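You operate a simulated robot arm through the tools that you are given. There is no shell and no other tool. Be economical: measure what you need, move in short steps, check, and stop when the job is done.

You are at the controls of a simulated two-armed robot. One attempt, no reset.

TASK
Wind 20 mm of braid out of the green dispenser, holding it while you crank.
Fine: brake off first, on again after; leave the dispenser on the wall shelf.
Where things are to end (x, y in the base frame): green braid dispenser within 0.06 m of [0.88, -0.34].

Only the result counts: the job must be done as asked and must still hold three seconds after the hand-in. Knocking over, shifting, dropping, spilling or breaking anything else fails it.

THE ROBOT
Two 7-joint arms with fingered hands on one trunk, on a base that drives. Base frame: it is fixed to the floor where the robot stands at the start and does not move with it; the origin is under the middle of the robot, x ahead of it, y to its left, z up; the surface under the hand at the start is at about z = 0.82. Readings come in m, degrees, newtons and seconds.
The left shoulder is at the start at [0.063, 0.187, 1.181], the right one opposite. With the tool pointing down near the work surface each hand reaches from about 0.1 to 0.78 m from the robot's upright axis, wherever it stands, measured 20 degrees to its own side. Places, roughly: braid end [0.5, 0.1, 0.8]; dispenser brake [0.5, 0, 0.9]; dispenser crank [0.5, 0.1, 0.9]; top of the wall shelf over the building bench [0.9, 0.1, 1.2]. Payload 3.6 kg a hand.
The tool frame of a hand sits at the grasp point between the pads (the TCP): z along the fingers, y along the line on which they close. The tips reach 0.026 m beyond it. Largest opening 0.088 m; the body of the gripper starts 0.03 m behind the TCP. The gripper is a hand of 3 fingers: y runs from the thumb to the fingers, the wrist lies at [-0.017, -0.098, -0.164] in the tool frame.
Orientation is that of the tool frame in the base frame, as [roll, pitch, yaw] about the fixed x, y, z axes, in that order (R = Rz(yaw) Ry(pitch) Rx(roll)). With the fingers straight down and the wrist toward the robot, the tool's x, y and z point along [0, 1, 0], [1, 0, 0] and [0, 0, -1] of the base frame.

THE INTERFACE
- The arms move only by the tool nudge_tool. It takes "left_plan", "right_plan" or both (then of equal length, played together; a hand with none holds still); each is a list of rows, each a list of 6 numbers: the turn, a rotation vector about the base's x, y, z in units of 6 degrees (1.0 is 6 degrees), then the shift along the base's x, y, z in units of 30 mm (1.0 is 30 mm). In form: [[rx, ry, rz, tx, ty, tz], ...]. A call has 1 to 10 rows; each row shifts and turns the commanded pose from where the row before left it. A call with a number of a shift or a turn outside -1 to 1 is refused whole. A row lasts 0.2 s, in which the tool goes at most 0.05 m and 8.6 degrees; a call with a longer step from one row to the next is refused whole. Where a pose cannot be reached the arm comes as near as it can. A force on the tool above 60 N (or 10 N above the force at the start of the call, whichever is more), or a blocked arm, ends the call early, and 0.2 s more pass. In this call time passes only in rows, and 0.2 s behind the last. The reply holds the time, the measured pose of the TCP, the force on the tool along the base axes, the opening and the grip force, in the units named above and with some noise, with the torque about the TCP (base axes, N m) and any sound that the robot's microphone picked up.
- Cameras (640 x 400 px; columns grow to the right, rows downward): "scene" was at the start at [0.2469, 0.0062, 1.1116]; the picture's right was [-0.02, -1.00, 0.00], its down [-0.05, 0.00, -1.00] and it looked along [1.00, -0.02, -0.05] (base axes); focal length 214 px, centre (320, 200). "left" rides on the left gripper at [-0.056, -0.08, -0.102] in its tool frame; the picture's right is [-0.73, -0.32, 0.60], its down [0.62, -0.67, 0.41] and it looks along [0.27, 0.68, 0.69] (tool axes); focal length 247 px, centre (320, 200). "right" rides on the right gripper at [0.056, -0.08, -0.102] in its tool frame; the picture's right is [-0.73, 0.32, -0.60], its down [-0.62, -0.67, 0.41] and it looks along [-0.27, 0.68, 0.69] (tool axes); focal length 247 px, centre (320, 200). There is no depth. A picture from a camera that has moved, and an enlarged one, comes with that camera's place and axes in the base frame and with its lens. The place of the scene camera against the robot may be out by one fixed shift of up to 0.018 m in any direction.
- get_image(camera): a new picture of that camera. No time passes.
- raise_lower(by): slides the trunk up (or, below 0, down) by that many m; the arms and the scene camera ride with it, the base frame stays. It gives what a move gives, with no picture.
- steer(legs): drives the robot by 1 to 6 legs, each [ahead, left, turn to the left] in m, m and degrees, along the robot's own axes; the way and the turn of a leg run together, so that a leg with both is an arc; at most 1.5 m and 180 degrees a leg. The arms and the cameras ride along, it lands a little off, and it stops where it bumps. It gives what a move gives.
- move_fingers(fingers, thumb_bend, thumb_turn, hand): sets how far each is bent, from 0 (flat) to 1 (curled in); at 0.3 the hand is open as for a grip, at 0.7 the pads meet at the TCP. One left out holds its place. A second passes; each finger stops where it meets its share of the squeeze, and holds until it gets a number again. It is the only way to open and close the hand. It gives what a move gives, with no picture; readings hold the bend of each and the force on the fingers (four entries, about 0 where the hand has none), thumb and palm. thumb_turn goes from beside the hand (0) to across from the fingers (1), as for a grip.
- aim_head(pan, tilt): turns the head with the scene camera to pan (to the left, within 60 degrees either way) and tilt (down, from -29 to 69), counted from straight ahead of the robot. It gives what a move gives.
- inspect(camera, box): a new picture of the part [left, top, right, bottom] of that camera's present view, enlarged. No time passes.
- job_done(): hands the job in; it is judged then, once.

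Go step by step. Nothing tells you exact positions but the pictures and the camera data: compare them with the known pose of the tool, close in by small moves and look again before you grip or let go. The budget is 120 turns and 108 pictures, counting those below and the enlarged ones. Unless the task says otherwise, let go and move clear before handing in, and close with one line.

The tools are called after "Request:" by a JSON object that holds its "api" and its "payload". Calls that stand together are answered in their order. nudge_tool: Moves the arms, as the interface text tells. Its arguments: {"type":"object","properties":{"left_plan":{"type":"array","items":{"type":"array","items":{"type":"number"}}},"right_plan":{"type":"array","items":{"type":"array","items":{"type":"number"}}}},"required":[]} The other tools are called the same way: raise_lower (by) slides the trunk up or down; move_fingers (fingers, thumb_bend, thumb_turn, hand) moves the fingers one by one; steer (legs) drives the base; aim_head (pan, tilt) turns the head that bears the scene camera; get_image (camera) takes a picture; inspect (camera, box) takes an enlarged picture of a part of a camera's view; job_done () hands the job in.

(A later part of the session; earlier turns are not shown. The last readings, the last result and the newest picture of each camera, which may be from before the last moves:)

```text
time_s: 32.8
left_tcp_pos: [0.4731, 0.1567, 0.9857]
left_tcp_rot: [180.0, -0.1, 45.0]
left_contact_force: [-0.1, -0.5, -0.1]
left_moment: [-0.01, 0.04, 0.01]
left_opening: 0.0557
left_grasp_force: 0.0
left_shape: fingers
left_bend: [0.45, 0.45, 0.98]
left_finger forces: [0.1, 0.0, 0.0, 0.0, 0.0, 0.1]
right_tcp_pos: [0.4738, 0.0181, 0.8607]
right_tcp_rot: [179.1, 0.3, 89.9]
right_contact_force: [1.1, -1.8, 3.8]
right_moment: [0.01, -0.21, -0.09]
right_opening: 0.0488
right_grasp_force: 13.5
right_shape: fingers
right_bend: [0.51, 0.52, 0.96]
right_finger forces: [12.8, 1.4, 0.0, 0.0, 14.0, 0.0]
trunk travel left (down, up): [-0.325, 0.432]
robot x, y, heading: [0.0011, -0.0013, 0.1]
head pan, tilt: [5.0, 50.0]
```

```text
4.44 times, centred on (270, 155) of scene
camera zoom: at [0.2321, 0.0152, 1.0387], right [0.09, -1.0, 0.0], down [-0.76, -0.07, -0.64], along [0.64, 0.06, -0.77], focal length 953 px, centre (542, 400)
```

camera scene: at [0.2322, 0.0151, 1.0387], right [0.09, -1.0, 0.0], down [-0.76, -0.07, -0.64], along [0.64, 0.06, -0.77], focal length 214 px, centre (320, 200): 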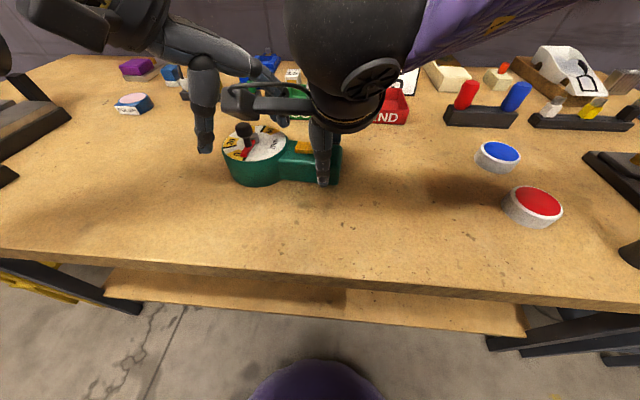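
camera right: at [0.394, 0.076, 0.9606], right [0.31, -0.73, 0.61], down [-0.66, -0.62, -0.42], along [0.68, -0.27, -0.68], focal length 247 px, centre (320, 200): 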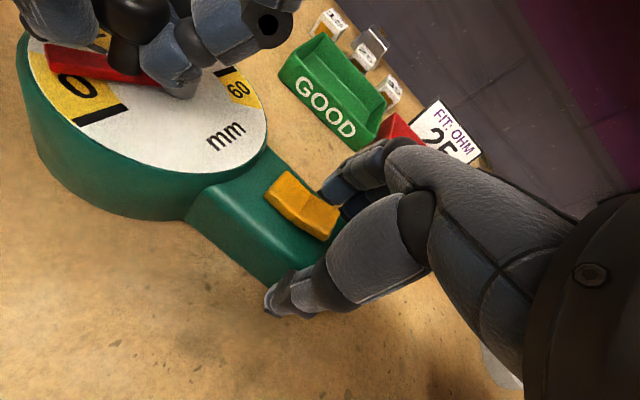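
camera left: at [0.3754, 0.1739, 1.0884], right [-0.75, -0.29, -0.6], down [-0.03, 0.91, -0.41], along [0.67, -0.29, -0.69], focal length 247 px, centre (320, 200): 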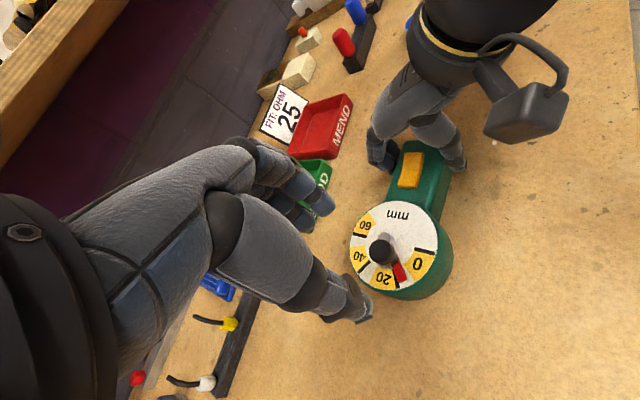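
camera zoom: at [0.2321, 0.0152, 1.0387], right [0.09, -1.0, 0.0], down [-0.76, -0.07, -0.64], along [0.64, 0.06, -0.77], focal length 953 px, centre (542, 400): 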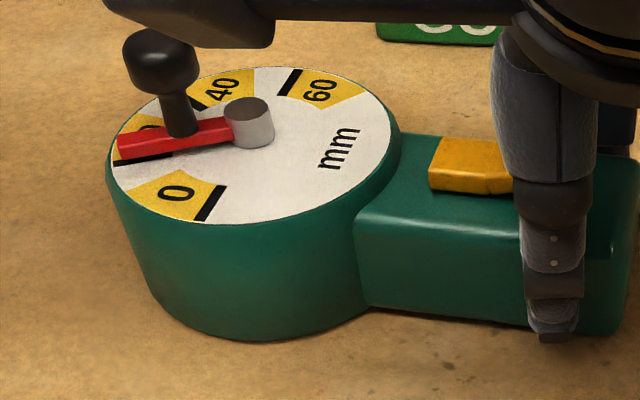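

The pointer sits on the 20 line within about a degree. Now I take the left hand away, release the right hand and lift it to press the brake's raised outer half.

Request:
{"api": "move_fingers", "payload": {"hand": "right", "fingers": 0.3, "thumb_bend": 0.3}}

Request:
{"api": "nudge_tool", "payload": {"right_plan": [[0, 0, 0, 0, 0, 0.6], [0, 0, 0, 0, 0, 0.9], [0, 0, 0, 0, 0, 0.9], [0, 0, 0, 0, 0, 0.9], [0, 0, 0, -0.3, 0, 0], [0, 0, 0, -0.3, 0, 0]], "left_plan": [[0, 0, 0, -0.1, 0.5, 0.9], [0, 0, 0, -0.1, 0.5, 0.9], [0, 0, 0, -0.1, 0.5, 0.9], [0, 0, 0, -0.1, 0.5, 0.9], [0, 0, 0, -0.1, 0.5, 0.9], [0, 0, 0, 0, 0.5, 0.9]]}}

Request:
{"api": "move_fingers", "payload": {"hand": "right", "fingers": 0.6, "thumb_bend": 0.1}}

Request:
{"api": "get_image", "payload": {"camera": "right"}}

Request:
{"api": "inspect", "payload": {"camera": "scene", "box": [210, 80, 370, 190]}}

```text
time_s: 33.8
left_tcp_pos: [0.4718, 0.1571, 0.9858]
left_tcp_rot: [-180.0, -0.1, 45.0]
left_contact_force: [0.6, 0.1, 0.2]
left_moment: [0.04, 0.0, -0.01]
left_opening: 0.0556
left_grasp_force: 0.0
left_shape: fingers
left_bend: [0.45, 0.45, 0.98]
left_finger forces: [0.1, 0.0, 0.0, 0.1, 0.1, 0.0]
right_tcp_pos: [0.4748, 0.0187, 0.8587]
right_tcp_rot: [179.2, 0.3, 89.9]
right_contact_force: [-0.1, -0.6, 0.5]
right_moment: [0.0, 0.01, 0.0]
right_opening: 0.088
right_grasp_force: 0.1
right_shape: fingers
right_bend: [0.3, 0.3, 0.97]
right_finger forces: [0.0, 0.1, 0.1, 0.1, 0.0, 0.0]
trunk travel left (down, up): [-0.325, 0.432]
robot x, y, heading: [-0.004, 0.0012, -0.1]
head pan, tilt: [5.0, 50.0]
```

```text
time_s: 35.1
left_tcp_pos: [0.4553, 0.247, 1.1494]
left_tcp_rot: [180.0, 0.0, 45.0]
left_contact_force: [0.4, -0.3, 0.0]
left_moment: [0.0, 0.0, 0.01]
left_opening: 0.0554
left_grasp_force: 0.0
left_shape: fingers
left_bend: [0.45, 0.45, 0.98]
left_finger forces: [0.0, 0.1, 0.0, 0.0, 0.1, 0.0]
right_tcp_pos: [0.4545, 0.0167, 0.9592]
right_tcp_rot: [179.2, 0.4, 89.9]
right_contact_force: [-0.4, -0.4, -0.1]
right_moment: [0.0, 0.01, 0.04]
right_opening: 0.0881
right_grasp_force: 0.0
right_shape: fingers
right_bend: [0.3, 0.3, 0.97]
right_finger forces: [0.1, 0.1, 0.1, 0.0, 0.0, 0.0]
trunk travel left (down, up): [-0.325, 0.432]
robot x, y, heading: [0.0019, -0.0002, 0.1]
head pan, tilt: [5.0, 50.0]
```

```text
time_s: 36.1
left_tcp_pos: [0.4564, 0.2476, 1.1487]
left_tcp_rot: [180.0, -0.1, 45.1]
left_contact_force: [0.2, 0.4, -1.0]
left_moment: [0.02, -0.03, -0.01]
left_opening: 0.0557
left_grasp_force: 0.1
left_shape: fingers
left_bend: [0.45, 0.45, 0.98]
left_finger forces: [0.0, 0.0, 0.0, 0.0, 0.1, 0.0]
right_tcp_pos: [0.4567, 0.0176, 0.9598]
right_tcp_rot: [179.1, 0.3, 89.9]
right_contact_force: [-0.6, -0.1, 0.2]
right_moment: [0.03, -0.01, 0.02]
right_opening: 0.0686
right_grasp_force: 0.1
right_shape: fingers
right_bend: [0.6, 0.1, 0.97]
right_finger forces: [0.1, 0.1, 0.0, 0.0, 0.0, 0.0]
trunk travel left (down, up): [-0.325, 0.432]
robot x, y, heading: [-0.0029, -0.0039, 0.2]
head pan, tilt: [5.0, 50.0]
```

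```text
43 pictures are left
camera right: at [0.3765, 0.0748, 1.059], right [0.31, -0.73, 0.61], down [-0.66, -0.62, -0.42], along [0.68, -0.27, -0.68], focal length 247 px, centre (320, 200)
```

right: 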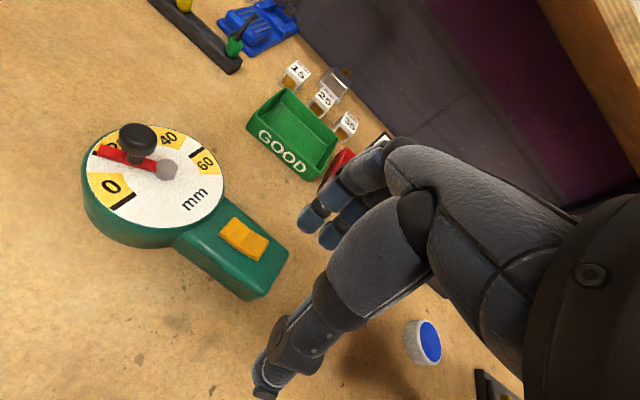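

```text
3.64 times, centred on (290, 135) of scene
camera zoom: at [0.2324, 0.0152, 1.0387], right [0.09, -1.0, 0.0], down [-0.76, -0.07, -0.64], along [0.64, 0.06, -0.77], focal length 780 px, centre (429, 436)
```

zoom: 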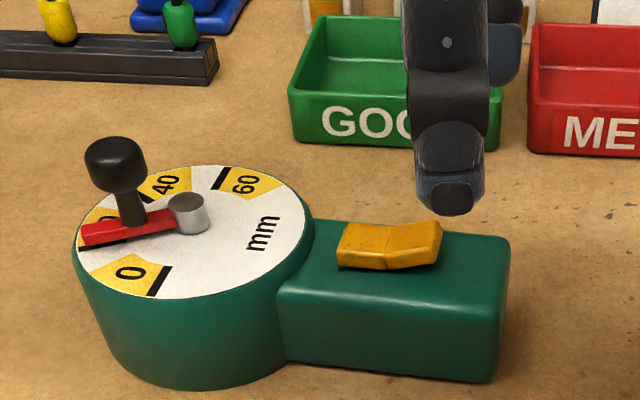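

The outer rocker half is at ≈[0.469, 0.036]. I place the fingers above it and look.

Request:
{"api": "nudge_tool", "payload": {"right_plan": [[0, 0, 0, -0.36, 0.25, -0.5], [0, 0, 0, 0, 0, -0.8], [0, 0, 0, 0, 0, -0.3]]}}

Request:
{"api": "inspect", "payload": {"camera": "scene", "box": [210, 80, 370, 190]}}

Request:
{"api": "inspect", "payload": {"camera": "right", "box": [180, 120, 380, 280]}}

```text
time_s: 37.0
left_tcp_pos: [0.4557, 0.2465, 1.1483]
left_tcp_rot: [180.0, -0.1, 45.0]
left_contact_force: [0.3, 0.3, -0.5]
left_moment: [0.0, 0.01, 0.02]
left_opening: 0.0555
left_grasp_force: 0.1
left_shape: fingers
left_bend: [0.45, 0.45, 0.98]
left_finger forces: [0.1, 0.0, 0.1, 0.0, 0.0, 0.1]
right_tcp_pos: [0.445, 0.0241, 0.9109]
right_tcp_rot: [179.2, 0.3, 89.9]
right_contact_force: [0.4, -0.3, 0.0]
right_moment: [-0.03, 0.0, 0.02]
right_opening: 0.0685
right_grasp_force: 0.2
right_shape: fingers
right_bend: [0.6, 0.1, 0.97]
right_finger forces: [0.0, 0.0, 0.0, 0.1, 0.0, 0.1]
trunk travel left (down, up): [-0.325, 0.432]
robot x, y, heading: [-0.0007, 0.0013, -0.2]
head pan, tilt: [5.0, 50.0]
```

```text
3.64 times, centred on (290, 135) of scene
camera zoom: at [0.2323, 0.0153, 1.0387], right [0.09, -1.0, 0.0], down [-0.76, -0.07, -0.64], along [0.64, 0.06, -0.77], focal length 780 px, centre (429, 436)
```

zoom: 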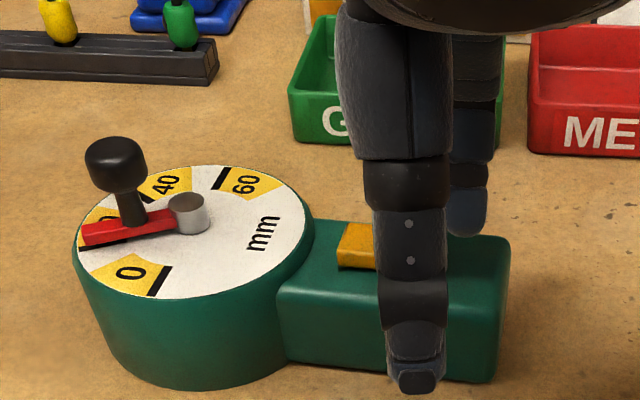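

```text
2.50 times, centred on (280, 200) of right
camera zoom: at [0.3646, 0.0822, 1.011], right [0.31, -0.73, 0.61], down [-0.66, -0.62, -0.42], along [0.68, -0.27, -0.68], focal length 617 px, centre (420, 200)
```

zoom: 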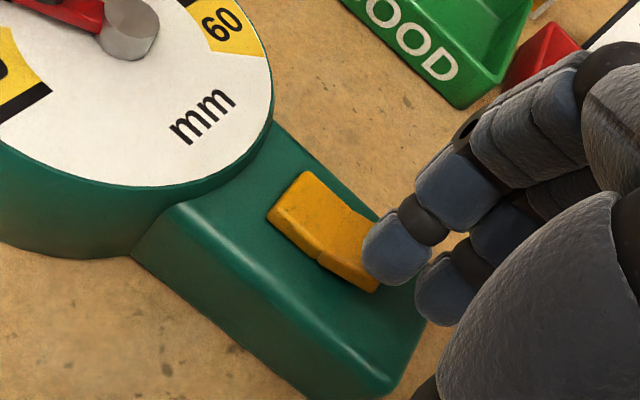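

The finger is just at the rocker's outer end; I shift 7 mm toward +y and a bit in x, then press.

Request:
{"api": "nudge_tool", "payload": {"right_plan": [[0, 0, 0, 0.13, 0.23, 0], [0, 0, 0, 0, 0, -0.15], [0, 0, 0, 0, 0, -0.15], [0, 0, 0, 0, 0, -0.12]]}}

Request:
{"api": "inspect", "payload": {"camera": "right", "box": [180, 120, 380, 280]}}

```text
time_s: 38.0
left_tcp_pos: [0.4565, 0.2456, 1.1485]
left_tcp_rot: [-179.9, 0.0, 45.0]
left_contact_force: [-0.7, -0.2, -0.1]
left_moment: [-0.01, 0.03, -0.02]
left_opening: 0.0554
left_grasp_force: 0.0
left_shape: fingers
left_bend: [0.45, 0.45, 0.98]
left_finger forces: [0.0, 0.0, 0.0, 0.1, 0.0, 0.0]
right_tcp_pos: [0.4496, 0.0305, 0.8984]
right_tcp_rot: [179.3, 0.3, 89.8]
right_contact_force: [0.1, -1.6, 1.4]
right_moment: [0.01, 0.01, -0.03]
right_opening: 0.0679
right_grasp_force: 1.3
right_shape: fingers
right_bend: [0.6, 0.1, 0.97]
right_finger forces: [1.2, 1.1, 0.0, 0.0, 0.0, 0.0]
trunk travel left (down, up): [-0.325, 0.432]
robot x, y, heading: [-0.0001, 0.0034, -0.1]
head pan, tilt: [5.0, 50.0]
```

```text
2.50 times, centred on (280, 200) of right
camera zoom: at [0.3692, 0.0893, 0.9993], right [0.31, -0.73, 0.61], down [-0.66, -0.62, -0.42], along [0.68, -0.27, -0.68], focal length 617 px, centre (420, 200)
```

zoom: 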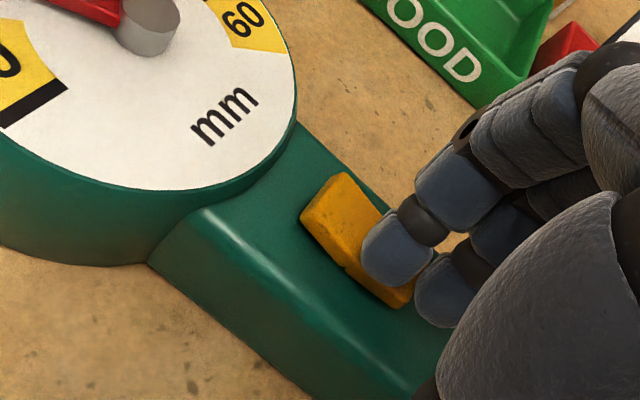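

Contact just begun; pressing further.

Request:
{"api": "nudge_tool", "payload": {"right_plan": [[0, 0, 0, 0, 0, -0.1], [0, 0, 0, 0, 0, -0.1], [0, 0, 0, 0, 0, -0.1]]}}

Request:
{"api": "inspect", "payload": {"camera": "right", "box": [180, 120, 380, 280]}}

Request:
{"api": "inspect", "payload": {"camera": "scene", "box": [210, 80, 370, 190]}}

```text
time_s: 38.8
left_tcp_pos: [0.4537, 0.2458, 1.1493]
left_tcp_rot: [179.9, -0.2, 45.0]
left_contact_force: [0.1, -0.6, 0.4]
left_moment: [0.01, 0.0, -0.04]
left_opening: 0.0554
left_grasp_force: 0.1
left_shape: fingers
left_bend: [0.45, 0.45, 0.98]
left_finger forces: [0.0, 0.0, 0.0, 0.0, 0.1, 0.0]
right_tcp_pos: [0.4525, 0.0318, 0.8961]
right_tcp_rot: [178.3, 0.1, 89.6]
right_contact_force: [4.1, -7.7, 43.3]
right_moment: [0.32, -0.88, -0.17]
right_opening: 0.0653
right_grasp_force: 21.3
right_shape: fingers
right_bend: [0.6, 0.1, 0.97]
right_finger forces: [42.9, 0.0, 0.0, 0.0, 0.1, 0.0]
trunk travel left (down, up): [-0.325, 0.432]
robot x, y, heading: [0.0002, -0.0005, 0.1]
head pan, tilt: [5.0, 50.0]
```

```text
2.50 times, centred on (280, 200) of right
camera zoom: at [0.3706, 0.089, 0.995], right [0.3, -0.74, 0.61], down [-0.66, -0.62, -0.43], along [0.69, -0.27, -0.67], focal length 617 px, centre (420, 200)
```

zoom: 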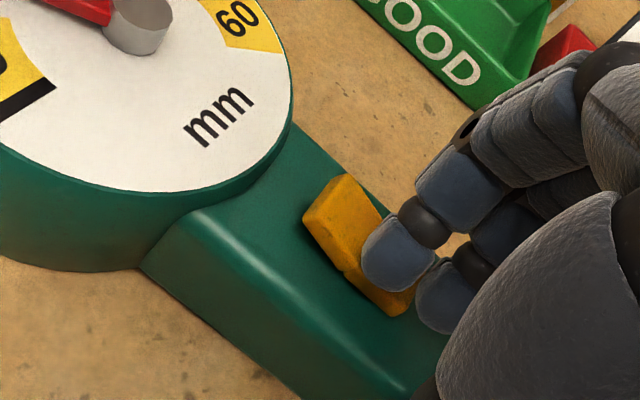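

```text
3.64 times, centred on (290, 135) of scene
camera zoom: at [0.2302, 0.0142, 1.0398], right [0.09, -1.0, 0.0], down [-0.76, -0.07, -0.64], along [0.64, 0.06, -0.76], focal length 780 px, centre (429, 436)
```

zoom: 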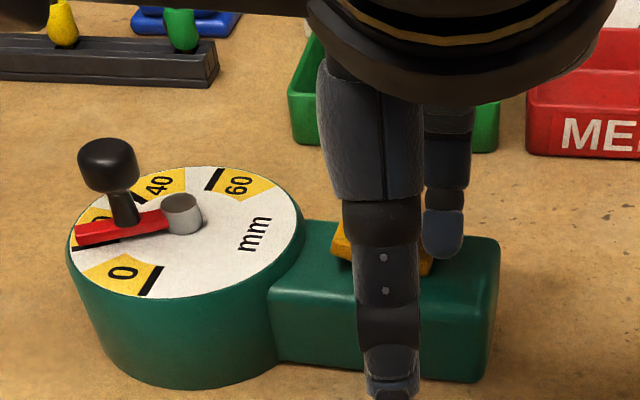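

Strong contact and the inner half looks raised; I lift and check.

Request:
{"api": "nudge_tool", "payload": {"right_plan": [[0, 0, 0, 0, 0, 0.8], [0, 0, 0, 0, 0, 0.9], [0, 0, 0, 0.3, -0.3, 0.6], [0, 0, 0, 0.3, -0.15, 0]]}}

Request:
{"api": "inspect", "payload": {"camera": "scene", "box": [210, 80, 370, 190]}}

Request:
{"api": "get_image", "payload": {"camera": "right"}}

```text
time_s: 39.8
left_tcp_pos: [0.4565, 0.2471, 1.1474]
left_tcp_rot: [180.0, 0.0, 45.0]
left_contact_force: [-0.2, -0.4, 0.7]
left_moment: [-0.02, 0.01, -0.03]
left_opening: 0.0557
left_grasp_force: 0.0
left_shape: fingers
left_bend: [0.45, 0.45, 0.98]
left_finger forces: [0.0, 0.1, 0.0, 0.0, 0.0, 0.0]
right_tcp_pos: [0.4675, 0.0171, 0.9574]
right_tcp_rot: [179.3, 0.3, 90.0]
right_contact_force: [0.5, -0.3, -0.4]
right_moment: [-0.03, -0.01, 0.01]
right_opening: 0.0684
right_grasp_force: 0.0
right_shape: fingers
right_bend: [0.6, 0.1, 0.97]
right_finger forces: [0.0, 0.0, 0.1, 0.0, 0.0, 0.0]
trunk travel left (down, up): [-0.325, 0.432]
robot x, y, heading: [0.0032, 0.0003, -0.1]
head pan, tilt: [5.0, 50.0]
```

```text
3.64 times, centred on (290, 135) of scene
camera zoom: at [0.2324, 0.0152, 1.0386], right [0.09, -1.0, 0.0], down [-0.76, -0.07, -0.64], along [0.64, 0.06, -0.77], focal length 780 px, centre (429, 436)
```

zoom: 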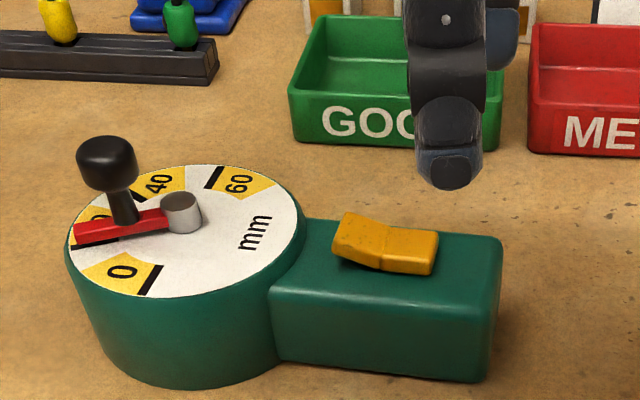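

```text
35 pictures are left
camera right: at [0.3872, 0.0758, 1.0591], right [0.31, -0.73, 0.61], down [-0.66, -0.62, -0.42], along [0.68, -0.27, -0.68], focal length 247 px, centre (320, 200)
```

right: 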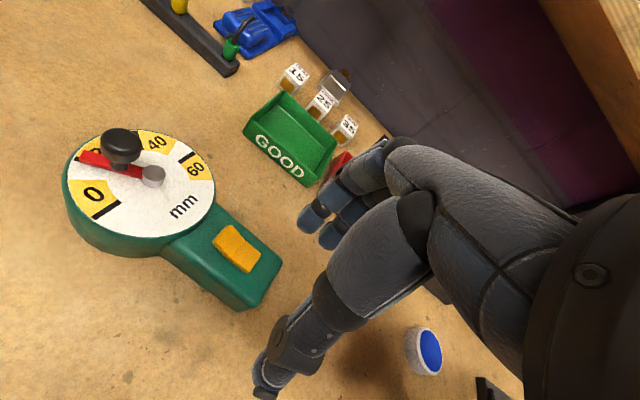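

The brake is on again and the pointer still reads 20. Now I open the right hand and align over the block nearer the middle ([0.475, 0.065], yaw ≈86) for carrying.

Request:
{"api": "move_fingers", "payload": {"hand": "right", "fingers": 0.3, "thumb_bend": 0.3}}

Request:
{"api": "nudge_tool", "payload": {"right_plan": [[0, 0, -0.35, 0.12, 0.8, 0], [0, 0, -0.35, 0.12, 0.75, 0], [0, 0, 0, 0, 0, -0.8]]}}

Request:
{"api": "get_image", "payload": {"camera": "right"}}

Request:
{"api": "inspect", "payload": {"camera": "scene", "box": [210, 80, 370, 190]}}

```text
time_s: 40.8
left_tcp_pos: [0.4566, 0.2473, 1.1478]
left_tcp_rot: [-179.9, 0.1, 45.0]
left_contact_force: [0.0, -0.3, 0.0]
left_moment: [-0.01, -0.01, 0.01]
left_opening: 0.0555
left_grasp_force: 0.0
left_shape: fingers
left_bend: [0.45, 0.45, 0.98]
left_finger forces: [0.0, 0.1, 0.0, 0.1, 0.0, 0.0]
right_tcp_pos: [0.4674, 0.0175, 0.9592]
right_tcp_rot: [179.3, 0.3, 89.9]
right_contact_force: [-0.5, -0.4, -0.1]
right_moment: [-0.01, 0.02, -0.01]
right_opening: 0.0886
right_grasp_force: 0.2
right_shape: fingers
right_bend: [0.3, 0.3, 0.97]
right_finger forces: [0.1, 0.0, 0.0, 0.0, 0.0, 0.0]
trunk travel left (down, up): [-0.325, 0.432]
robot x, y, heading: [0.0005, 0.002, 0.0]
head pan, tilt: [5.0, 50.0]
```

```text
time_s: 41.5
left_tcp_pos: [0.4561, 0.2465, 1.1486]
left_tcp_rot: [180.0, 0.0, 45.0]
left_contact_force: [-0.4, 0.0, -0.4]
left_moment: [0.03, 0.02, -0.01]
left_opening: 0.0558
left_grasp_force: 0.1
left_shape: fingers
left_bend: [0.45, 0.45, 0.98]
left_finger forces: [0.0, 0.1, 0.1, 0.1, 0.0, 0.0]
right_tcp_pos: [0.4753, 0.065, 0.9335]
right_tcp_rot: [179.3, 0.3, 85.6]
right_contact_force: [-0.4, -1.1, -0.4]
right_moment: [-0.02, 0.01, 0.01]
right_opening: 0.0885
right_grasp_force: 0.1
right_shape: fingers
right_bend: [0.3, 0.3, 0.97]
right_finger forces: [0.0, 0.0, 0.0, 0.1, 0.1, 0.0]
trunk travel left (down, up): [-0.325, 0.432]
robot x, y, heading: [0.0012, -0.0014, 0.1]
head pan, tilt: [5.0, 50.0]
```

```text
34 pictures are left
camera right: at [0.3998, 0.1282, 1.0337], right [0.25, -0.75, 0.61], down [-0.71, -0.57, -0.42], along [0.66, -0.32, -0.68], focal length 247 px, centre (320, 200)
```

right: 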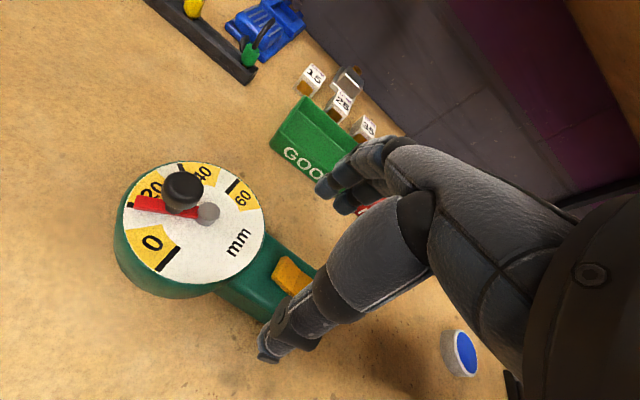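

```text
3.64 times, centred on (290, 135) of scene
camera zoom: at [0.2326, 0.015, 1.0386], right [0.09, -1.0, 0.0], down [-0.76, -0.07, -0.64], along [0.64, 0.06, -0.77], focal length 780 px, centre (429, 436)
```

zoom: 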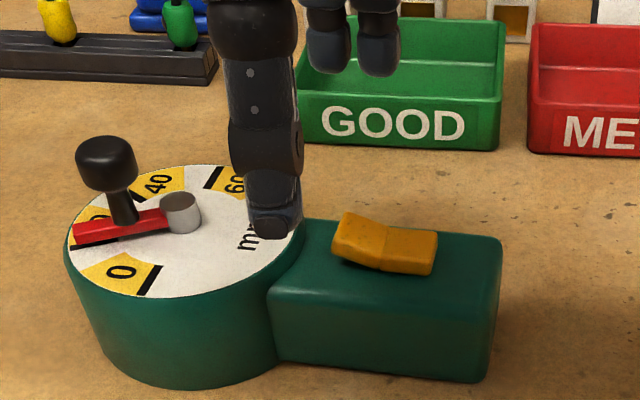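

Alignment fine; I shift 6 mm to −y for clearance from the disc and descend to z≈0.86.

Request:
{"api": "nudge_tool", "payload": {"right_plan": [[0, 0, 0, 0, -0.2, -0.8], [0, 0, 0, 0, 0, -0.8], [0, 0, 0, 0, 0, -0.5], [0, 0, 0, 0, 0, -0.33]]}}

Request:
{"api": "inspect", "payload": {"camera": "scene", "box": [210, 80, 370, 190]}}

Request:
{"api": "get_image", "payload": {"camera": "right"}}

```text
time_s: 42.5
left_tcp_pos: [0.4564, 0.2475, 1.1483]
left_tcp_rot: [-180.0, 0.0, 45.0]
left_contact_force: [-0.1, 1.3, 0.0]
left_moment: [0.01, 0.01, 0.02]
left_opening: 0.0557
left_grasp_force: 0.0
left_shape: fingers
left_bend: [0.45, 0.45, 0.98]
left_finger forces: [0.0, 0.1, 0.1, 0.0, 0.0, 0.0]
right_tcp_pos: [0.4749, 0.0585, 0.8608]
right_tcp_rot: [179.2, 0.3, 85.7]
right_contact_force: [-0.1, 0.5, 0.3]
right_moment: [0.01, -0.02, 0.02]
right_opening: 0.0887
right_grasp_force: 0.0
right_shape: fingers
right_bend: [0.3, 0.3, 0.97]
right_finger forces: [0.0, 0.1, 0.0, 0.0, 0.0, 0.0]
trunk travel left (down, up): [-0.325, 0.432]
robot x, y, heading: [0.0005, -0.0005, 0.0]
head pan, tilt: [5.0, 50.0]
```

```text
3.64 times, centred on (290, 135) of scene
camera zoom: at [0.2323, 0.0152, 1.0387], right [0.09, -1.0, 0.0], down [-0.76, -0.07, -0.64], along [0.64, 0.06, -0.77], focal length 780 px, centre (429, 436)
```

zoom: 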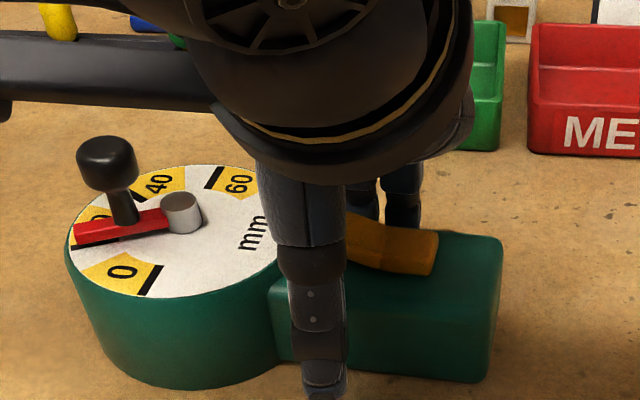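

```text
31 pictures are left
camera right: at [0.3992, 0.1211, 0.9616], right [0.25, -0.75, 0.61], down [-0.7, -0.57, -0.42], along [0.66, -0.32, -0.68], focal length 247 px, centre (320, 200)
```

right: 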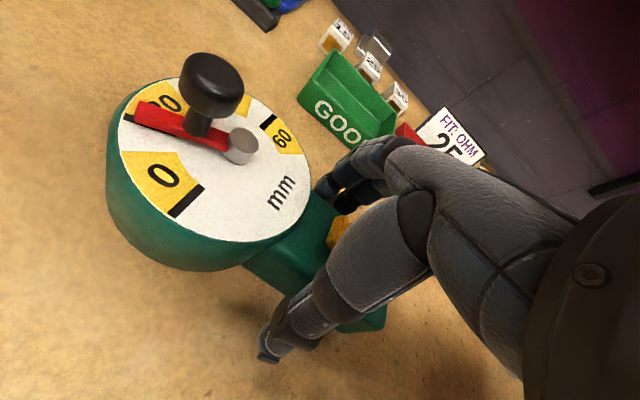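

No contact forces. I close firmly.

Request:
{"api": "move_fingers", "payload": {"hand": "right", "fingers": 0.75, "thumb_bend": 0.75}}

Request:
{"api": "nudge_tool", "payload": {"right_plan": [[0, 0, 0, 0, 0, 0.4], [0, 0, 0, 0, 0, 0.6], [0, 0, 0, 0, 0, 0.6], [0, 0, 0, 0, 0, 0.6]]}}

Request:
{"api": "inspect", "payload": {"camera": "scene", "box": [180, 60, 390, 200]}}

```text
time_s: 43.5
left_tcp_pos: [0.4564, 0.2475, 1.1479]
left_tcp_rot: [180.0, 0.0, 45.0]
left_contact_force: [0.0, -0.4, 0.3]
left_moment: [0.02, -0.02, 0.01]
left_opening: 0.0554
left_grasp_force: 0.0
left_shape: fingers
left_bend: [0.45, 0.45, 0.98]
left_finger forces: [0.0, 0.0, 0.0, 0.0, 0.0, 0.0]
right_tcp_pos: [0.4745, 0.0578, 0.8614]
right_tcp_rot: [179.3, 0.3, 85.8]
right_contact_force: [-0.5, 0.3, 4.1]
right_moment: [-0.03, -0.2, 0.01]
right_opening: 0.0468
right_grasp_force: 24.4
right_shape: fingers
right_bend: [0.5, 0.55, 0.97]
right_finger forces: [16.3, 7.9, 0.0, 0.0, 24.5, 0.0]
trunk travel left (down, up): [-0.325, 0.432]
robot x, y, heading: [0.0, -0.003, 0.0]
head pan, tilt: [5.0, 50.0]
```

```text
time_s: 44.5
left_tcp_pos: [0.455, 0.2477, 1.1473]
left_tcp_rot: [180.0, 0.0, 45.0]
left_contact_force: [-0.1, -0.3, 0.7]
left_moment: [0.01, -0.01, -0.02]
left_opening: 0.0556
left_grasp_force: 0.1
left_shape: fingers
left_bend: [0.45, 0.45, 0.98]
left_finger forces: [0.1, 0.0, 0.0, 0.1, 0.0, 0.1]
right_tcp_pos: [0.4726, 0.0586, 0.9271]
right_tcp_rot: [179.3, 0.3, 85.7]
right_contact_force: [0.3, 0.0, -2.1]
right_moment: [-0.09, -0.01, -0.03]
right_opening: 0.0468
right_grasp_force: 22.8
right_shape: fingers
right_bend: [0.5, 0.56, 0.96]
right_finger forces: [16.0, 7.1, 0.0, 0.0, 23.1, 0.1]
trunk travel left (down, up): [-0.325, 0.432]
robot x, y, heading: [0.0009, -0.0006, -0.3]
head pan, tilt: [5.0, 50.0]
```

```text
2.86 times, centred on (285, 130) of scene
camera zoom: at [0.2324, 0.0152, 1.0387], right [0.09, -1.0, 0.0], down [-0.76, -0.07, -0.64], along [0.64, 0.06, -0.77], focal length 613 px, centre (420, 400)
```

zoom: 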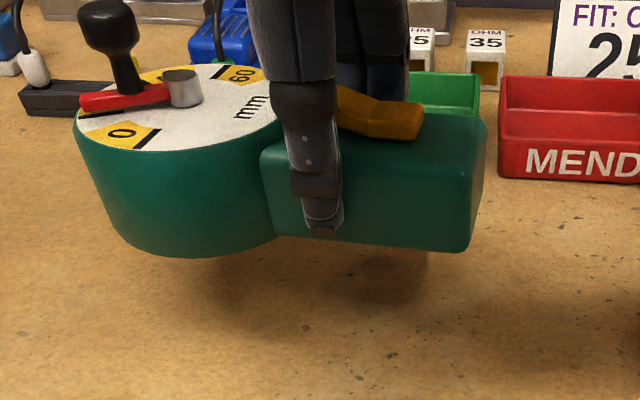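

It's held level and lifted clear. Now raise the trunk and look at the shelf.

Request:
{"api": "raise_lower", "payload": {"by": 0.3}}

Request:
{"api": "aim_head", "payload": {"pan": -25, "tilt": 25}}

Request:
{"api": "get_image", "payload": {"camera": "scene"}}

```text
time_s: 47.5
left_tcp_pos: [0.4585, 0.2476, 1.4474]
left_tcp_rot: [-180.0, 0.0, 45.0]
left_contact_force: [-0.1, -0.1, -0.1]
left_moment: [0.01, -0.03, -0.01]
left_opening: 0.0555
left_grasp_force: 0.1
left_shape: fingers
left_bend: [0.45, 0.45, 0.98]
left_finger forces: [0.1, 0.0, 0.0, 0.0, 0.0, 0.1]
right_tcp_pos: [0.4743, 0.0585, 1.2263]
right_tcp_rot: [179.3, 0.3, 85.6]
right_contact_force: [-0.1, 0.3, -1.7]
right_moment: [-0.12, 0.05, 0.01]
right_opening: 0.047
right_grasp_force: 22.7
right_shape: fingers
right_bend: [0.5, 0.56, 0.96]
right_finger forces: [16.0, 7.2, 0.0, 0.1, 23.1, 0.0]
trunk travel left (down, up): [-0.625, 0.132]
robot x, y, heading: [0.0002, 0.0001, -0.1]
head pan, tilt: [5.0, 50.0]
```

```text
time_s: 48.5
left_tcp_pos: [0.4591, 0.2471, 1.4463]
left_tcp_rot: [180.0, 0.1, 45.0]
left_contact_force: [0.3, 0.1, 0.1]
left_moment: [-0.02, -0.06, -0.03]
left_opening: 0.0553
left_grasp_force: 0.1
left_shape: fingers
left_bend: [0.45, 0.45, 0.98]
left_finger forces: [0.1, 0.0, 0.0, 0.1, 0.0, 0.0]
right_tcp_pos: [0.4753, 0.0589, 1.2275]
right_tcp_rot: [179.3, 0.4, 85.7]
right_contact_force: [-0.3, 0.4, -2.6]
right_moment: [-0.09, 0.02, 0.04]
right_opening: 0.0467
right_grasp_force: 23.0
right_shape: fingers
right_bend: [0.5, 0.56, 0.96]
right_finger forces: [16.1, 7.1, 0.1, 0.0, 23.2, 0.0]
trunk travel left (down, up): [-0.625, 0.132]
robot x, y, heading: [-0.0038, -0.0004, 0.1]
head pan, tilt: [-25.0, 25.0]
```

```text
29 pictures are left
camera scene: at [0.217, -0.0303, 1.389], right [-0.42, -0.91, 0.0], down [-0.38, 0.18, -0.91], along [0.82, -0.38, -0.42], focal length 214 px, centre (320, 200)
```

scene: 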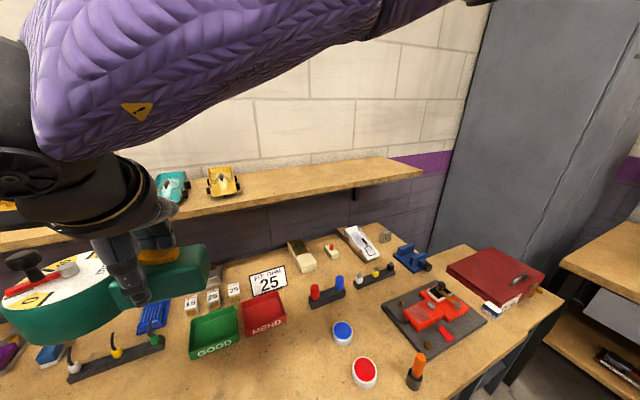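

Shelf: top ≈1.15, x from ≈0.76 to 1.02, free around y −0.34. I look down to check the base's clearance to the bench before driving.

Request:
{"api": "aim_head", "payload": {"pan": -15, "tilt": 69}}

Request:
{"api": "get_image", "payload": {"camera": "scene"}}

```text
time_s: 49.6
left_tcp_pos: [0.459, 0.2482, 1.4479]
left_tcp_rot: [179.9, 0.0, 45.0]
left_contact_force: [0.3, -0.8, 0.1]
left_moment: [-0.02, -0.02, 0.0]
left_opening: 0.0552
left_grasp_force: 0.0
left_shape: fingers
left_bend: [0.45, 0.45, 0.98]
left_finger forces: [0.1, 0.0, 0.0, 0.0, 0.0, 0.1]
right_tcp_pos: [0.4744, 0.0594, 1.2267]
right_tcp_rot: [179.2, 0.4, 85.7]
right_contact_force: [-0.1, -0.3, -1.4]
right_moment: [-0.07, 0.04, 0.0]
right_opening: 0.0468
right_grasp_force: 23.0
right_shape: fingers
right_bend: [0.5, 0.56, 0.96]
right_finger forces: [15.9, 7.0, 0.1, 0.1, 23.1, 0.0]
trunk travel left (down, up): [-0.625, 0.132]
robot x, y, heading: [-0.0004, 0.0009, -0.2]
head pan, tilt: [-15.0, 68.8]
```

```text
28 pictures are left
camera scene: at [0.1875, -0.006, 1.3297], right [-0.26, -0.97, 0.0], down [-0.9, 0.24, -0.36], along [0.35, -0.09, -0.93], focal length 214 px, centre (320, 200)
```

scene: 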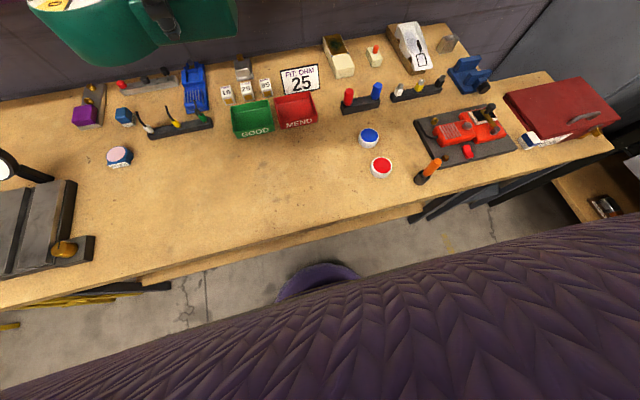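

Base front is around x≈0.27, bench edge ≈0.335. I drive right 0.17 m, then a modest 0.06 m forward.

Request:
{"api": "steer", "payload": {"legs": [[0, -0.17, 0], [0.06, 0, 0]]}}

```text
time_s: 51.6
left_tcp_pos: [0.5199, 0.0757, 1.4476]
left_tcp_rot: [-180.0, 0.0, 45.1]
left_contact_force: [0.5, -0.4, 1.2]
left_moment: [0.01, -0.01, 0.0]
left_opening: 0.0554
left_grasp_force: 0.1
left_shape: fingers
left_bend: [0.45, 0.45, 0.98]
left_finger forces: [0.0, 0.0, 0.0, 0.1, 0.1, 0.0]
right_tcp_pos: [0.5353, -0.1121, 1.2263]
right_tcp_rot: [179.4, 0.3, 85.8]
right_contact_force: [-0.9, -1.2, -2.0]
right_moment: [-0.08, -0.02, 0.0]
right_opening: 0.0471
right_grasp_force: 23.4
right_shape: fingers
right_bend: [0.5, 0.56, 0.96]
right_finger forces: [16.1, 7.1, 0.1, 0.0, 22.9, 0.0]
trunk travel left (down, up): [-0.625, 0.132]
robot x, y, heading: [0.0617, -0.1738, -0.1]
head pan, tilt: [-15.0, 68.8]
```

No bump. A bit further forward.

Request:
{"api": "steer", "payload": {"legs": [[0.05, 0, 0]]}}

Request:
{"api": "aim_head", "payload": {"pan": -20, "tilt": 22}}

Request:
{"api": "get_image", "payload": {"camera": "scene"}}

```text
time_s: 52.6
left_tcp_pos: [0.5653, 0.0769, 1.449]
left_tcp_rot: [179.9, -0.1, 45.2]
left_contact_force: [0.3, 1.0, -0.4]
left_moment: [-0.01, -0.03, 0.01]
left_opening: 0.0555
left_grasp_force: 0.0
left_shape: fingers
left_bend: [0.45, 0.45, 0.98]
left_finger forces: [0.0, 0.1, 0.0, 0.0, 0.0, 0.0]
right_tcp_pos: [0.5818, -0.1112, 1.2287]
right_tcp_rot: [179.2, 0.3, 85.9]
right_contact_force: [-0.7, -0.8, -1.9]
right_moment: [-0.07, 0.02, 0.03]
right_opening: 0.0467
right_grasp_force: 22.9
right_shape: fingers
right_bend: [0.5, 0.56, 0.96]
right_finger forces: [16.0, 7.0, 0.1, 0.1, 23.1, 0.1]
trunk travel left (down, up): [-0.625, 0.132]
robot x, y, heading: [0.1078, -0.1712, 0.2]
head pan, tilt: [-15.0, 68.8]
```

```text
time_s: 53.7
left_tcp_pos: [0.5677, 0.0781, 1.4474]
left_tcp_rot: [180.0, 0.1, 45.2]
left_contact_force: [0.6, 0.3, 0.2]
left_moment: [0.01, 0.02, -0.02]
left_opening: 0.0555
left_grasp_force: 0.0
left_shape: fingers
left_bend: [0.45, 0.45, 0.98]
left_finger forces: [0.1, 0.0, 0.0, 0.0, 0.1, 0.0]
right_tcp_pos: [0.5834, -0.1112, 1.2265]
right_tcp_rot: [179.3, 0.3, 85.9]
right_contact_force: [1.2, 0.1, -1.7]
right_moment: [-0.07, 0.03, -0.02]
right_opening: 0.047
right_grasp_force: 22.6
right_shape: fingers
right_bend: [0.5, 0.56, 0.96]
right_finger forces: [16.0, 7.1, 0.0, 0.0, 23.0, 0.1]
trunk travel left (down, up): [-0.625, 0.132]
robot x, y, heading: [0.1106, -0.1696, 0.4]
head pan, tilt: [-20.0, 22.0]
```

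```text
27 pictures are left
camera scene: at [0.3307, -0.194, 1.3937], right [-0.34, -0.94, 0.0], down [-0.35, 0.13, -0.93], along [0.87, -0.31, -0.38], focal length 214 px, centre (320, 200)
```

scene: 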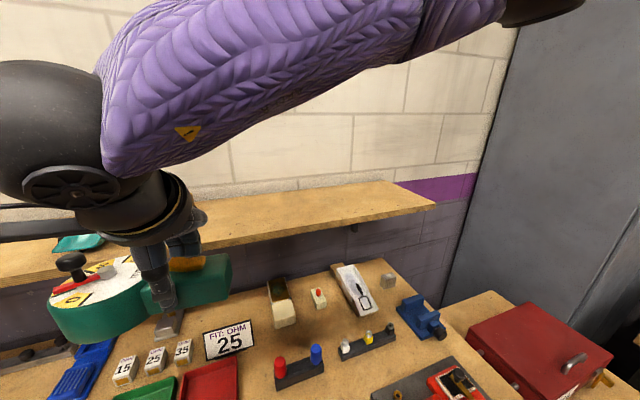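

Clear. I swing the dispenser right and up at this x, then forward over the shelf.

Request:
{"api": "nudge_tool", "payload": {"right_plan": [[0, 0, 0, 0, -0.9, 0.3], [0, 0, 0, 0, -0.9, 0.3], [0, 0, 0, 0, -0.9, 0.3], [0, 0, 0, 0, -0.9, 0.3], [0, 0, 0, 0, -0.9, 0.3], [0, 0, 0, 0, -0.9, 0.3], [0, 0, 0, 0, -0.9, 0], [0, 0, 0, 0, -0.9, 0], [0, 0, 0, 0, -0.9, 0]]}}

Request:
{"api": "nudge_tool", "payload": {"right_plan": [[0, 0, 0, 0.8, 0, 0], [0, 0, 0, 0.8, 0, 0], [0, 0, 0, 0.8, 0, 0], [0, 0, 0, 0.8, 0, 0], [0, 0, 0, 0.8, 0, 0], [0, 0, 0, 0.8, 0, 0]]}}

Request:
{"api": "get_image", "payload": {"camera": "scene"}}

```text
time_s: 55.7
left_tcp_pos: [0.5683, 0.0766, 1.4475]
left_tcp_rot: [-179.9, -0.1, 45.1]
left_contact_force: [1.0, 0.6, -0.3]
left_moment: [0.01, -0.04, 0.02]
left_opening: 0.0554
left_grasp_force: 0.0
left_shape: fingers
left_bend: [0.45, 0.45, 0.98]
left_finger forces: [0.1, 0.1, 0.0, 0.0, 0.0, 0.1]
right_tcp_pos: [0.5824, -0.3544, 1.2813]
right_tcp_rot: [179.2, 0.3, 86.1]
right_contact_force: [-0.9, 0.2, -2.3]
right_moment: [-0.07, 0.02, -0.02]
right_opening: 0.0468
right_grasp_force: 23.0
right_shape: fingers
right_bend: [0.5, 0.56, 0.96]
right_finger forces: [15.7, 7.1, 0.1, 0.1, 22.7, 0.1]
trunk travel left (down, up): [-0.625, 0.132]
robot x, y, heading: [0.1073, -0.1706, 0.3]
head pan, tilt: [-20.0, 22.0]
```

```text
time_s: 57.1
left_tcp_pos: [0.5683, 0.0778, 1.4468]
left_tcp_rot: [-179.9, 0.0, 45.2]
left_contact_force: [-0.3, -0.5, -0.7]
left_moment: [-0.02, -0.01, -0.02]
left_opening: 0.0554
left_grasp_force: 0.1
left_shape: fingers
left_bend: [0.45, 0.45, 0.98]
left_finger forces: [0.0, 0.0, 0.0, 0.0, 0.0, 0.0]
right_tcp_pos: [0.7282, -0.3521, 1.2798]
right_tcp_rot: [179.3, 0.3, 86.0]
right_contact_force: [0.4, 0.5, -1.9]
right_moment: [-0.05, 0.03, 0.0]
right_opening: 0.0469
right_grasp_force: 22.5
right_shape: fingers
right_bend: [0.5, 0.56, 0.96]
right_finger forces: [15.7, 7.1, 0.0, 0.0, 22.7, 0.0]
trunk travel left (down, up): [-0.625, 0.132]
robot x, y, heading: [0.1066, -0.1751, -0.1]
head pan, tilt: [-20.0, 22.0]
```

```text
26 pictures are left
camera scene: at [0.3307, -0.1937, 1.3938], right [-0.34, -0.94, 0.0], down [-0.35, 0.13, -0.93], along [0.87, -0.32, -0.38], focal length 214 px, centre (320, 200)
```

scene: 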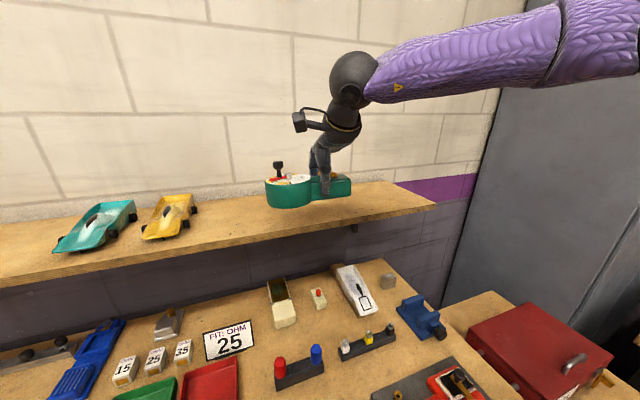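

Dispenser hovers at the shelf's front. Continue forward to x≈0.88.

Request:
{"api": "nudge_tool", "payload": {"right_plan": [[0, 0, 0, 0.85, -0.06, 0], [0, 0, 0, 0.85, -0.06, 0], [0, 0, 0, 0.85, -0.06, 0], [0, 0, 0, 0.85, -0.06, 0], [0, 0, 0, 0.85, -0.06, 0], [0, 0, 0, 0.8, -0.06, 0]]}}

Request:
{"api": "get_image", "payload": {"camera": "scene"}}

Request:
{"api": "get_image", "payload": {"camera": "right"}}

```text
time_s: 58.5
left_tcp_pos: [0.5673, 0.0761, 1.4477]
left_tcp_rot: [-179.9, 0.0, 45.1]
left_contact_force: [-0.7, -0.4, -0.4]
left_moment: [0.0, 0.0, -0.01]
left_opening: 0.0555
left_grasp_force: 0.0
left_shape: fingers
left_bend: [0.45, 0.45, 0.98]
left_finger forces: [0.1, 0.1, 0.0, 0.0, 0.0, 0.0]
right_tcp_pos: [0.8317, -0.3657, 1.2812]
right_tcp_rot: [179.2, 0.3, 86.0]
right_contact_force: [-0.9, -0.6, -1.5]
right_moment: [-0.06, 0.01, 0.0]
right_opening: 0.0469
right_grasp_force: 21.8
right_shape: fingers
right_bend: [0.51, 0.56, 0.96]
right_finger forces: [15.4, 6.7, 0.1, 0.1, 22.0, 0.1]
right hand out of reach, approached as far as the arm can: row 5, 6
trunk travel left (down, up): [-0.625, 0.132]
robot x, y, heading: [0.1079, -0.1713, 0.1]
head pan, tilt: [-20.0, 22.0]
```

```text
25 pictures are left
camera scene: at [0.3301, -0.1946, 1.3939], right [-0.34, -0.94, 0.0], down [-0.35, 0.13, -0.93], along [0.87, -0.31, -0.38], focal length 214 px, centre (320, 200)
```

scene: 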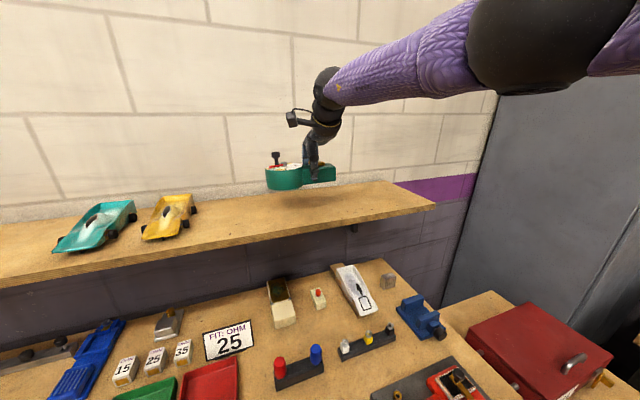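

```text
24 pictures are left
camera right: at [0.7555, -0.3023, 1.3817], right [0.26, -0.75, 0.61], down [-0.7, -0.58, -0.42], along [0.66, -0.32, -0.68], focal length 247 px, centre (320, 200)
```

right: 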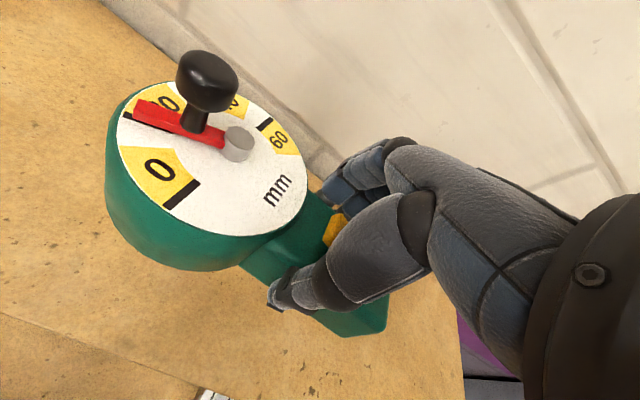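

Arm reach ends at x 0.832. I drive the base ahead 5 cm more, then lower with the trunk.

Request:
{"api": "steer", "payload": {"legs": [[0.05, 0, 0]]}}

```text
time_s: 59.4
left_tcp_pos: [0.6157, 0.0773, 1.4482]
left_tcp_rot: [180.0, -0.1, 45.0]
left_contact_force: [0.0, 0.1, -0.5]
left_moment: [0.04, 0.03, -0.02]
left_opening: 0.0555
left_grasp_force: 0.1
left_shape: fingers
left_bend: [0.45, 0.45, 0.98]
left_finger forces: [0.1, 0.0, 0.0, 0.0, 0.0, 0.0]
right_tcp_pos: [0.8786, -0.3656, 1.2821]
right_tcp_rot: [179.2, 0.3, 85.9]
right_contact_force: [0.4, 0.1, -2.1]
right_moment: [-0.07, 0.0, -0.03]
right_opening: 0.0468
right_grasp_force: 21.9
right_shape: fingers
right_bend: [0.51, 0.56, 0.96]
right_finger forces: [15.5, 6.7, 0.0, 0.1, 22.1, 0.0]
trunk travel left (down, up): [-0.625, 0.132]
robot x, y, heading: [0.1571, -0.1696, 0.3]
head pan, tilt: [-20.0, 22.0]
```

TCP is at [0.879, −0.366]. Lower the trunk by 6 cm and look.

Request:
{"api": "raise_lower", "payload": {"by": -0.06}}

Request:
{"api": "inspect", "payload": {"camera": "scene", "box": [230, 130, 380, 240]}}

```text
time_s: 60.4
left_tcp_pos: [0.6156, 0.0766, 1.3886]
left_tcp_rot: [-180.0, -0.1, 45.1]
left_contact_force: [0.2, -0.1, 0.0]
left_moment: [0.02, 0.0, 0.0]
left_opening: 0.0549
left_grasp_force: 0.1
left_shape: fingers
left_bend: [0.45, 0.45, 0.98]
left_finger forces: [0.0, 0.0, 0.0, 0.0, 0.1, 0.1]
right_tcp_pos: [0.8787, -0.3653, 1.2227]
right_tcp_rot: [179.2, 0.3, 85.8]
right_contact_force: [-0.9, 0.2, -1.8]
right_moment: [-0.07, 0.0, 0.01]
right_opening: 0.0466
right_grasp_force: 22.3
right_shape: fingers
right_bend: [0.51, 0.56, 0.96]
right_finger forces: [15.3, 6.8, 0.1, 0.0, 22.1, 0.0]
trunk travel left (down, up): [-0.565, 0.192]
robot x, y, heading: [0.1551, -0.169, -0.0]
head pan, tilt: [-20.0, 22.0]
```

```text
3.64 times, centred on (305, 185) of scene
camera zoom: at [0.379, -0.1943, 1.3333], right [-0.34, -0.94, 0.0], down [-0.35, 0.13, -0.93], along [0.87, -0.32, -0.37], focal length 780 px, centre (374, 254)
```

zoom: 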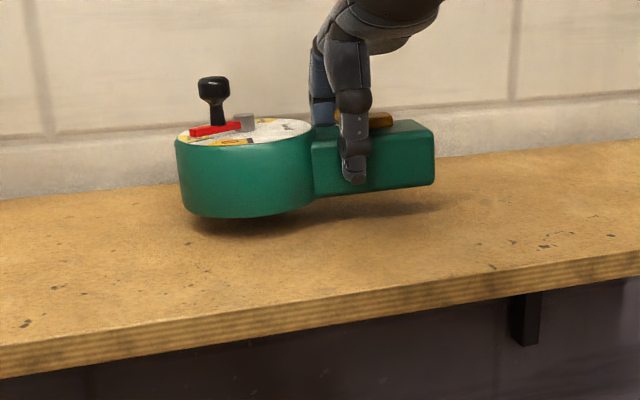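

About 2–3 cm above the shelf. Lower gently.

Request:
{"api": "raise_lower", "payload": {"by": -0.018}}

Request:
{"api": "inspect", "payload": {"camera": "scene", "box": [230, 130, 380, 240]}}

```text
time_s: 61.1
left_tcp_pos: [0.6159, 0.0776, 1.3705]
left_tcp_rot: [-180.0, -0.1, 45.1]
left_contact_force: [1.0, 0.1, -0.1]
left_moment: [0.0, 0.03, -0.01]
left_opening: 0.0556
left_grasp_force: 0.1
left_shape: fingers
left_bend: [0.45, 0.45, 0.98]
left_finger forces: [0.0, 0.0, 0.1, 0.0, 0.1, 0.0]
right_tcp_pos: [0.8799, -0.3653, 1.2044]
right_tcp_rot: [179.1, 0.2, 85.9]
right_contact_force: [-0.4, -0.4, -1.4]
right_moment: [-0.02, -0.01, -0.02]
right_opening: 0.0465
right_grasp_force: 22.0
right_shape: fingers
right_bend: [0.51, 0.56, 0.96]
right_finger forces: [16.0, 6.3, 0.1, 0.0, 22.1, 0.1]
trunk travel left (down, up): [-0.547, 0.21]
robot x, y, heading: [0.1596, -0.1689, 0.2]
head pan, tilt: [-20.0, 22.0]
```

```text
3.64 times, centred on (305, 185) of scene
camera zoom: at [0.3801, -0.1942, 1.3147], right [-0.34, -0.94, 0.0], down [-0.35, 0.13, -0.93], along [0.87, -0.32, -0.37], focal length 780 px, centre (374, 254)
```

zoom: 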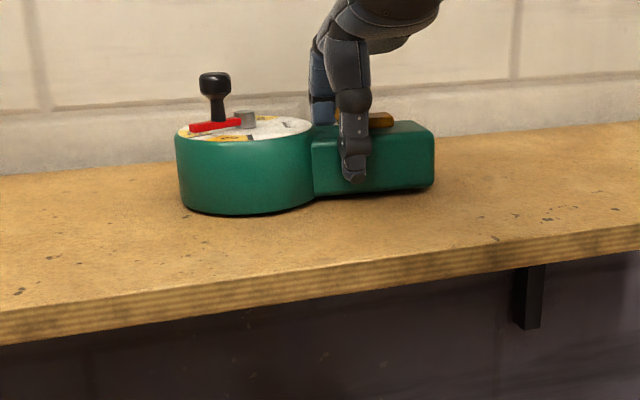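

The disc edge seems to be just touching. A few more millimetres.

Request:
{"api": "raise_lower", "payload": {"by": -0.005}}

```text
time_s: 61.6
left_tcp_pos: [0.6159, 0.0779, 1.3655]
left_tcp_rot: [180.0, -0.2, 45.1]
left_contact_force: [-0.3, 0.2, -0.8]
left_moment: [0.03, -0.02, 0.01]
left_opening: 0.0552
left_grasp_force: 0.0
left_shape: fingers
left_bend: [0.45, 0.45, 0.98]
left_finger forces: [0.0, 0.0, 0.0, 0.0, 0.1, 0.1]
right_tcp_pos: [0.8795, -0.3654, 1.2009]
right_tcp_rot: [179.0, 0.2, 85.7]
right_contact_force: [-2.4, -0.9, 8.6]
right_moment: [0.02, -0.26, 0.01]
right_opening: 0.0467
right_grasp_force: 23.7
right_shape: fingers
right_bend: [0.5, 0.56, 0.96]
right_finger forces: [16.2, 6.3, 0.1, 0.0, 24.2, 0.0]
trunk travel left (down, up): [-0.542, 0.215]
robot x, y, heading: [0.1586, -0.1712, 0.2]
head pan, tilt: [-20.0, 22.0]
```

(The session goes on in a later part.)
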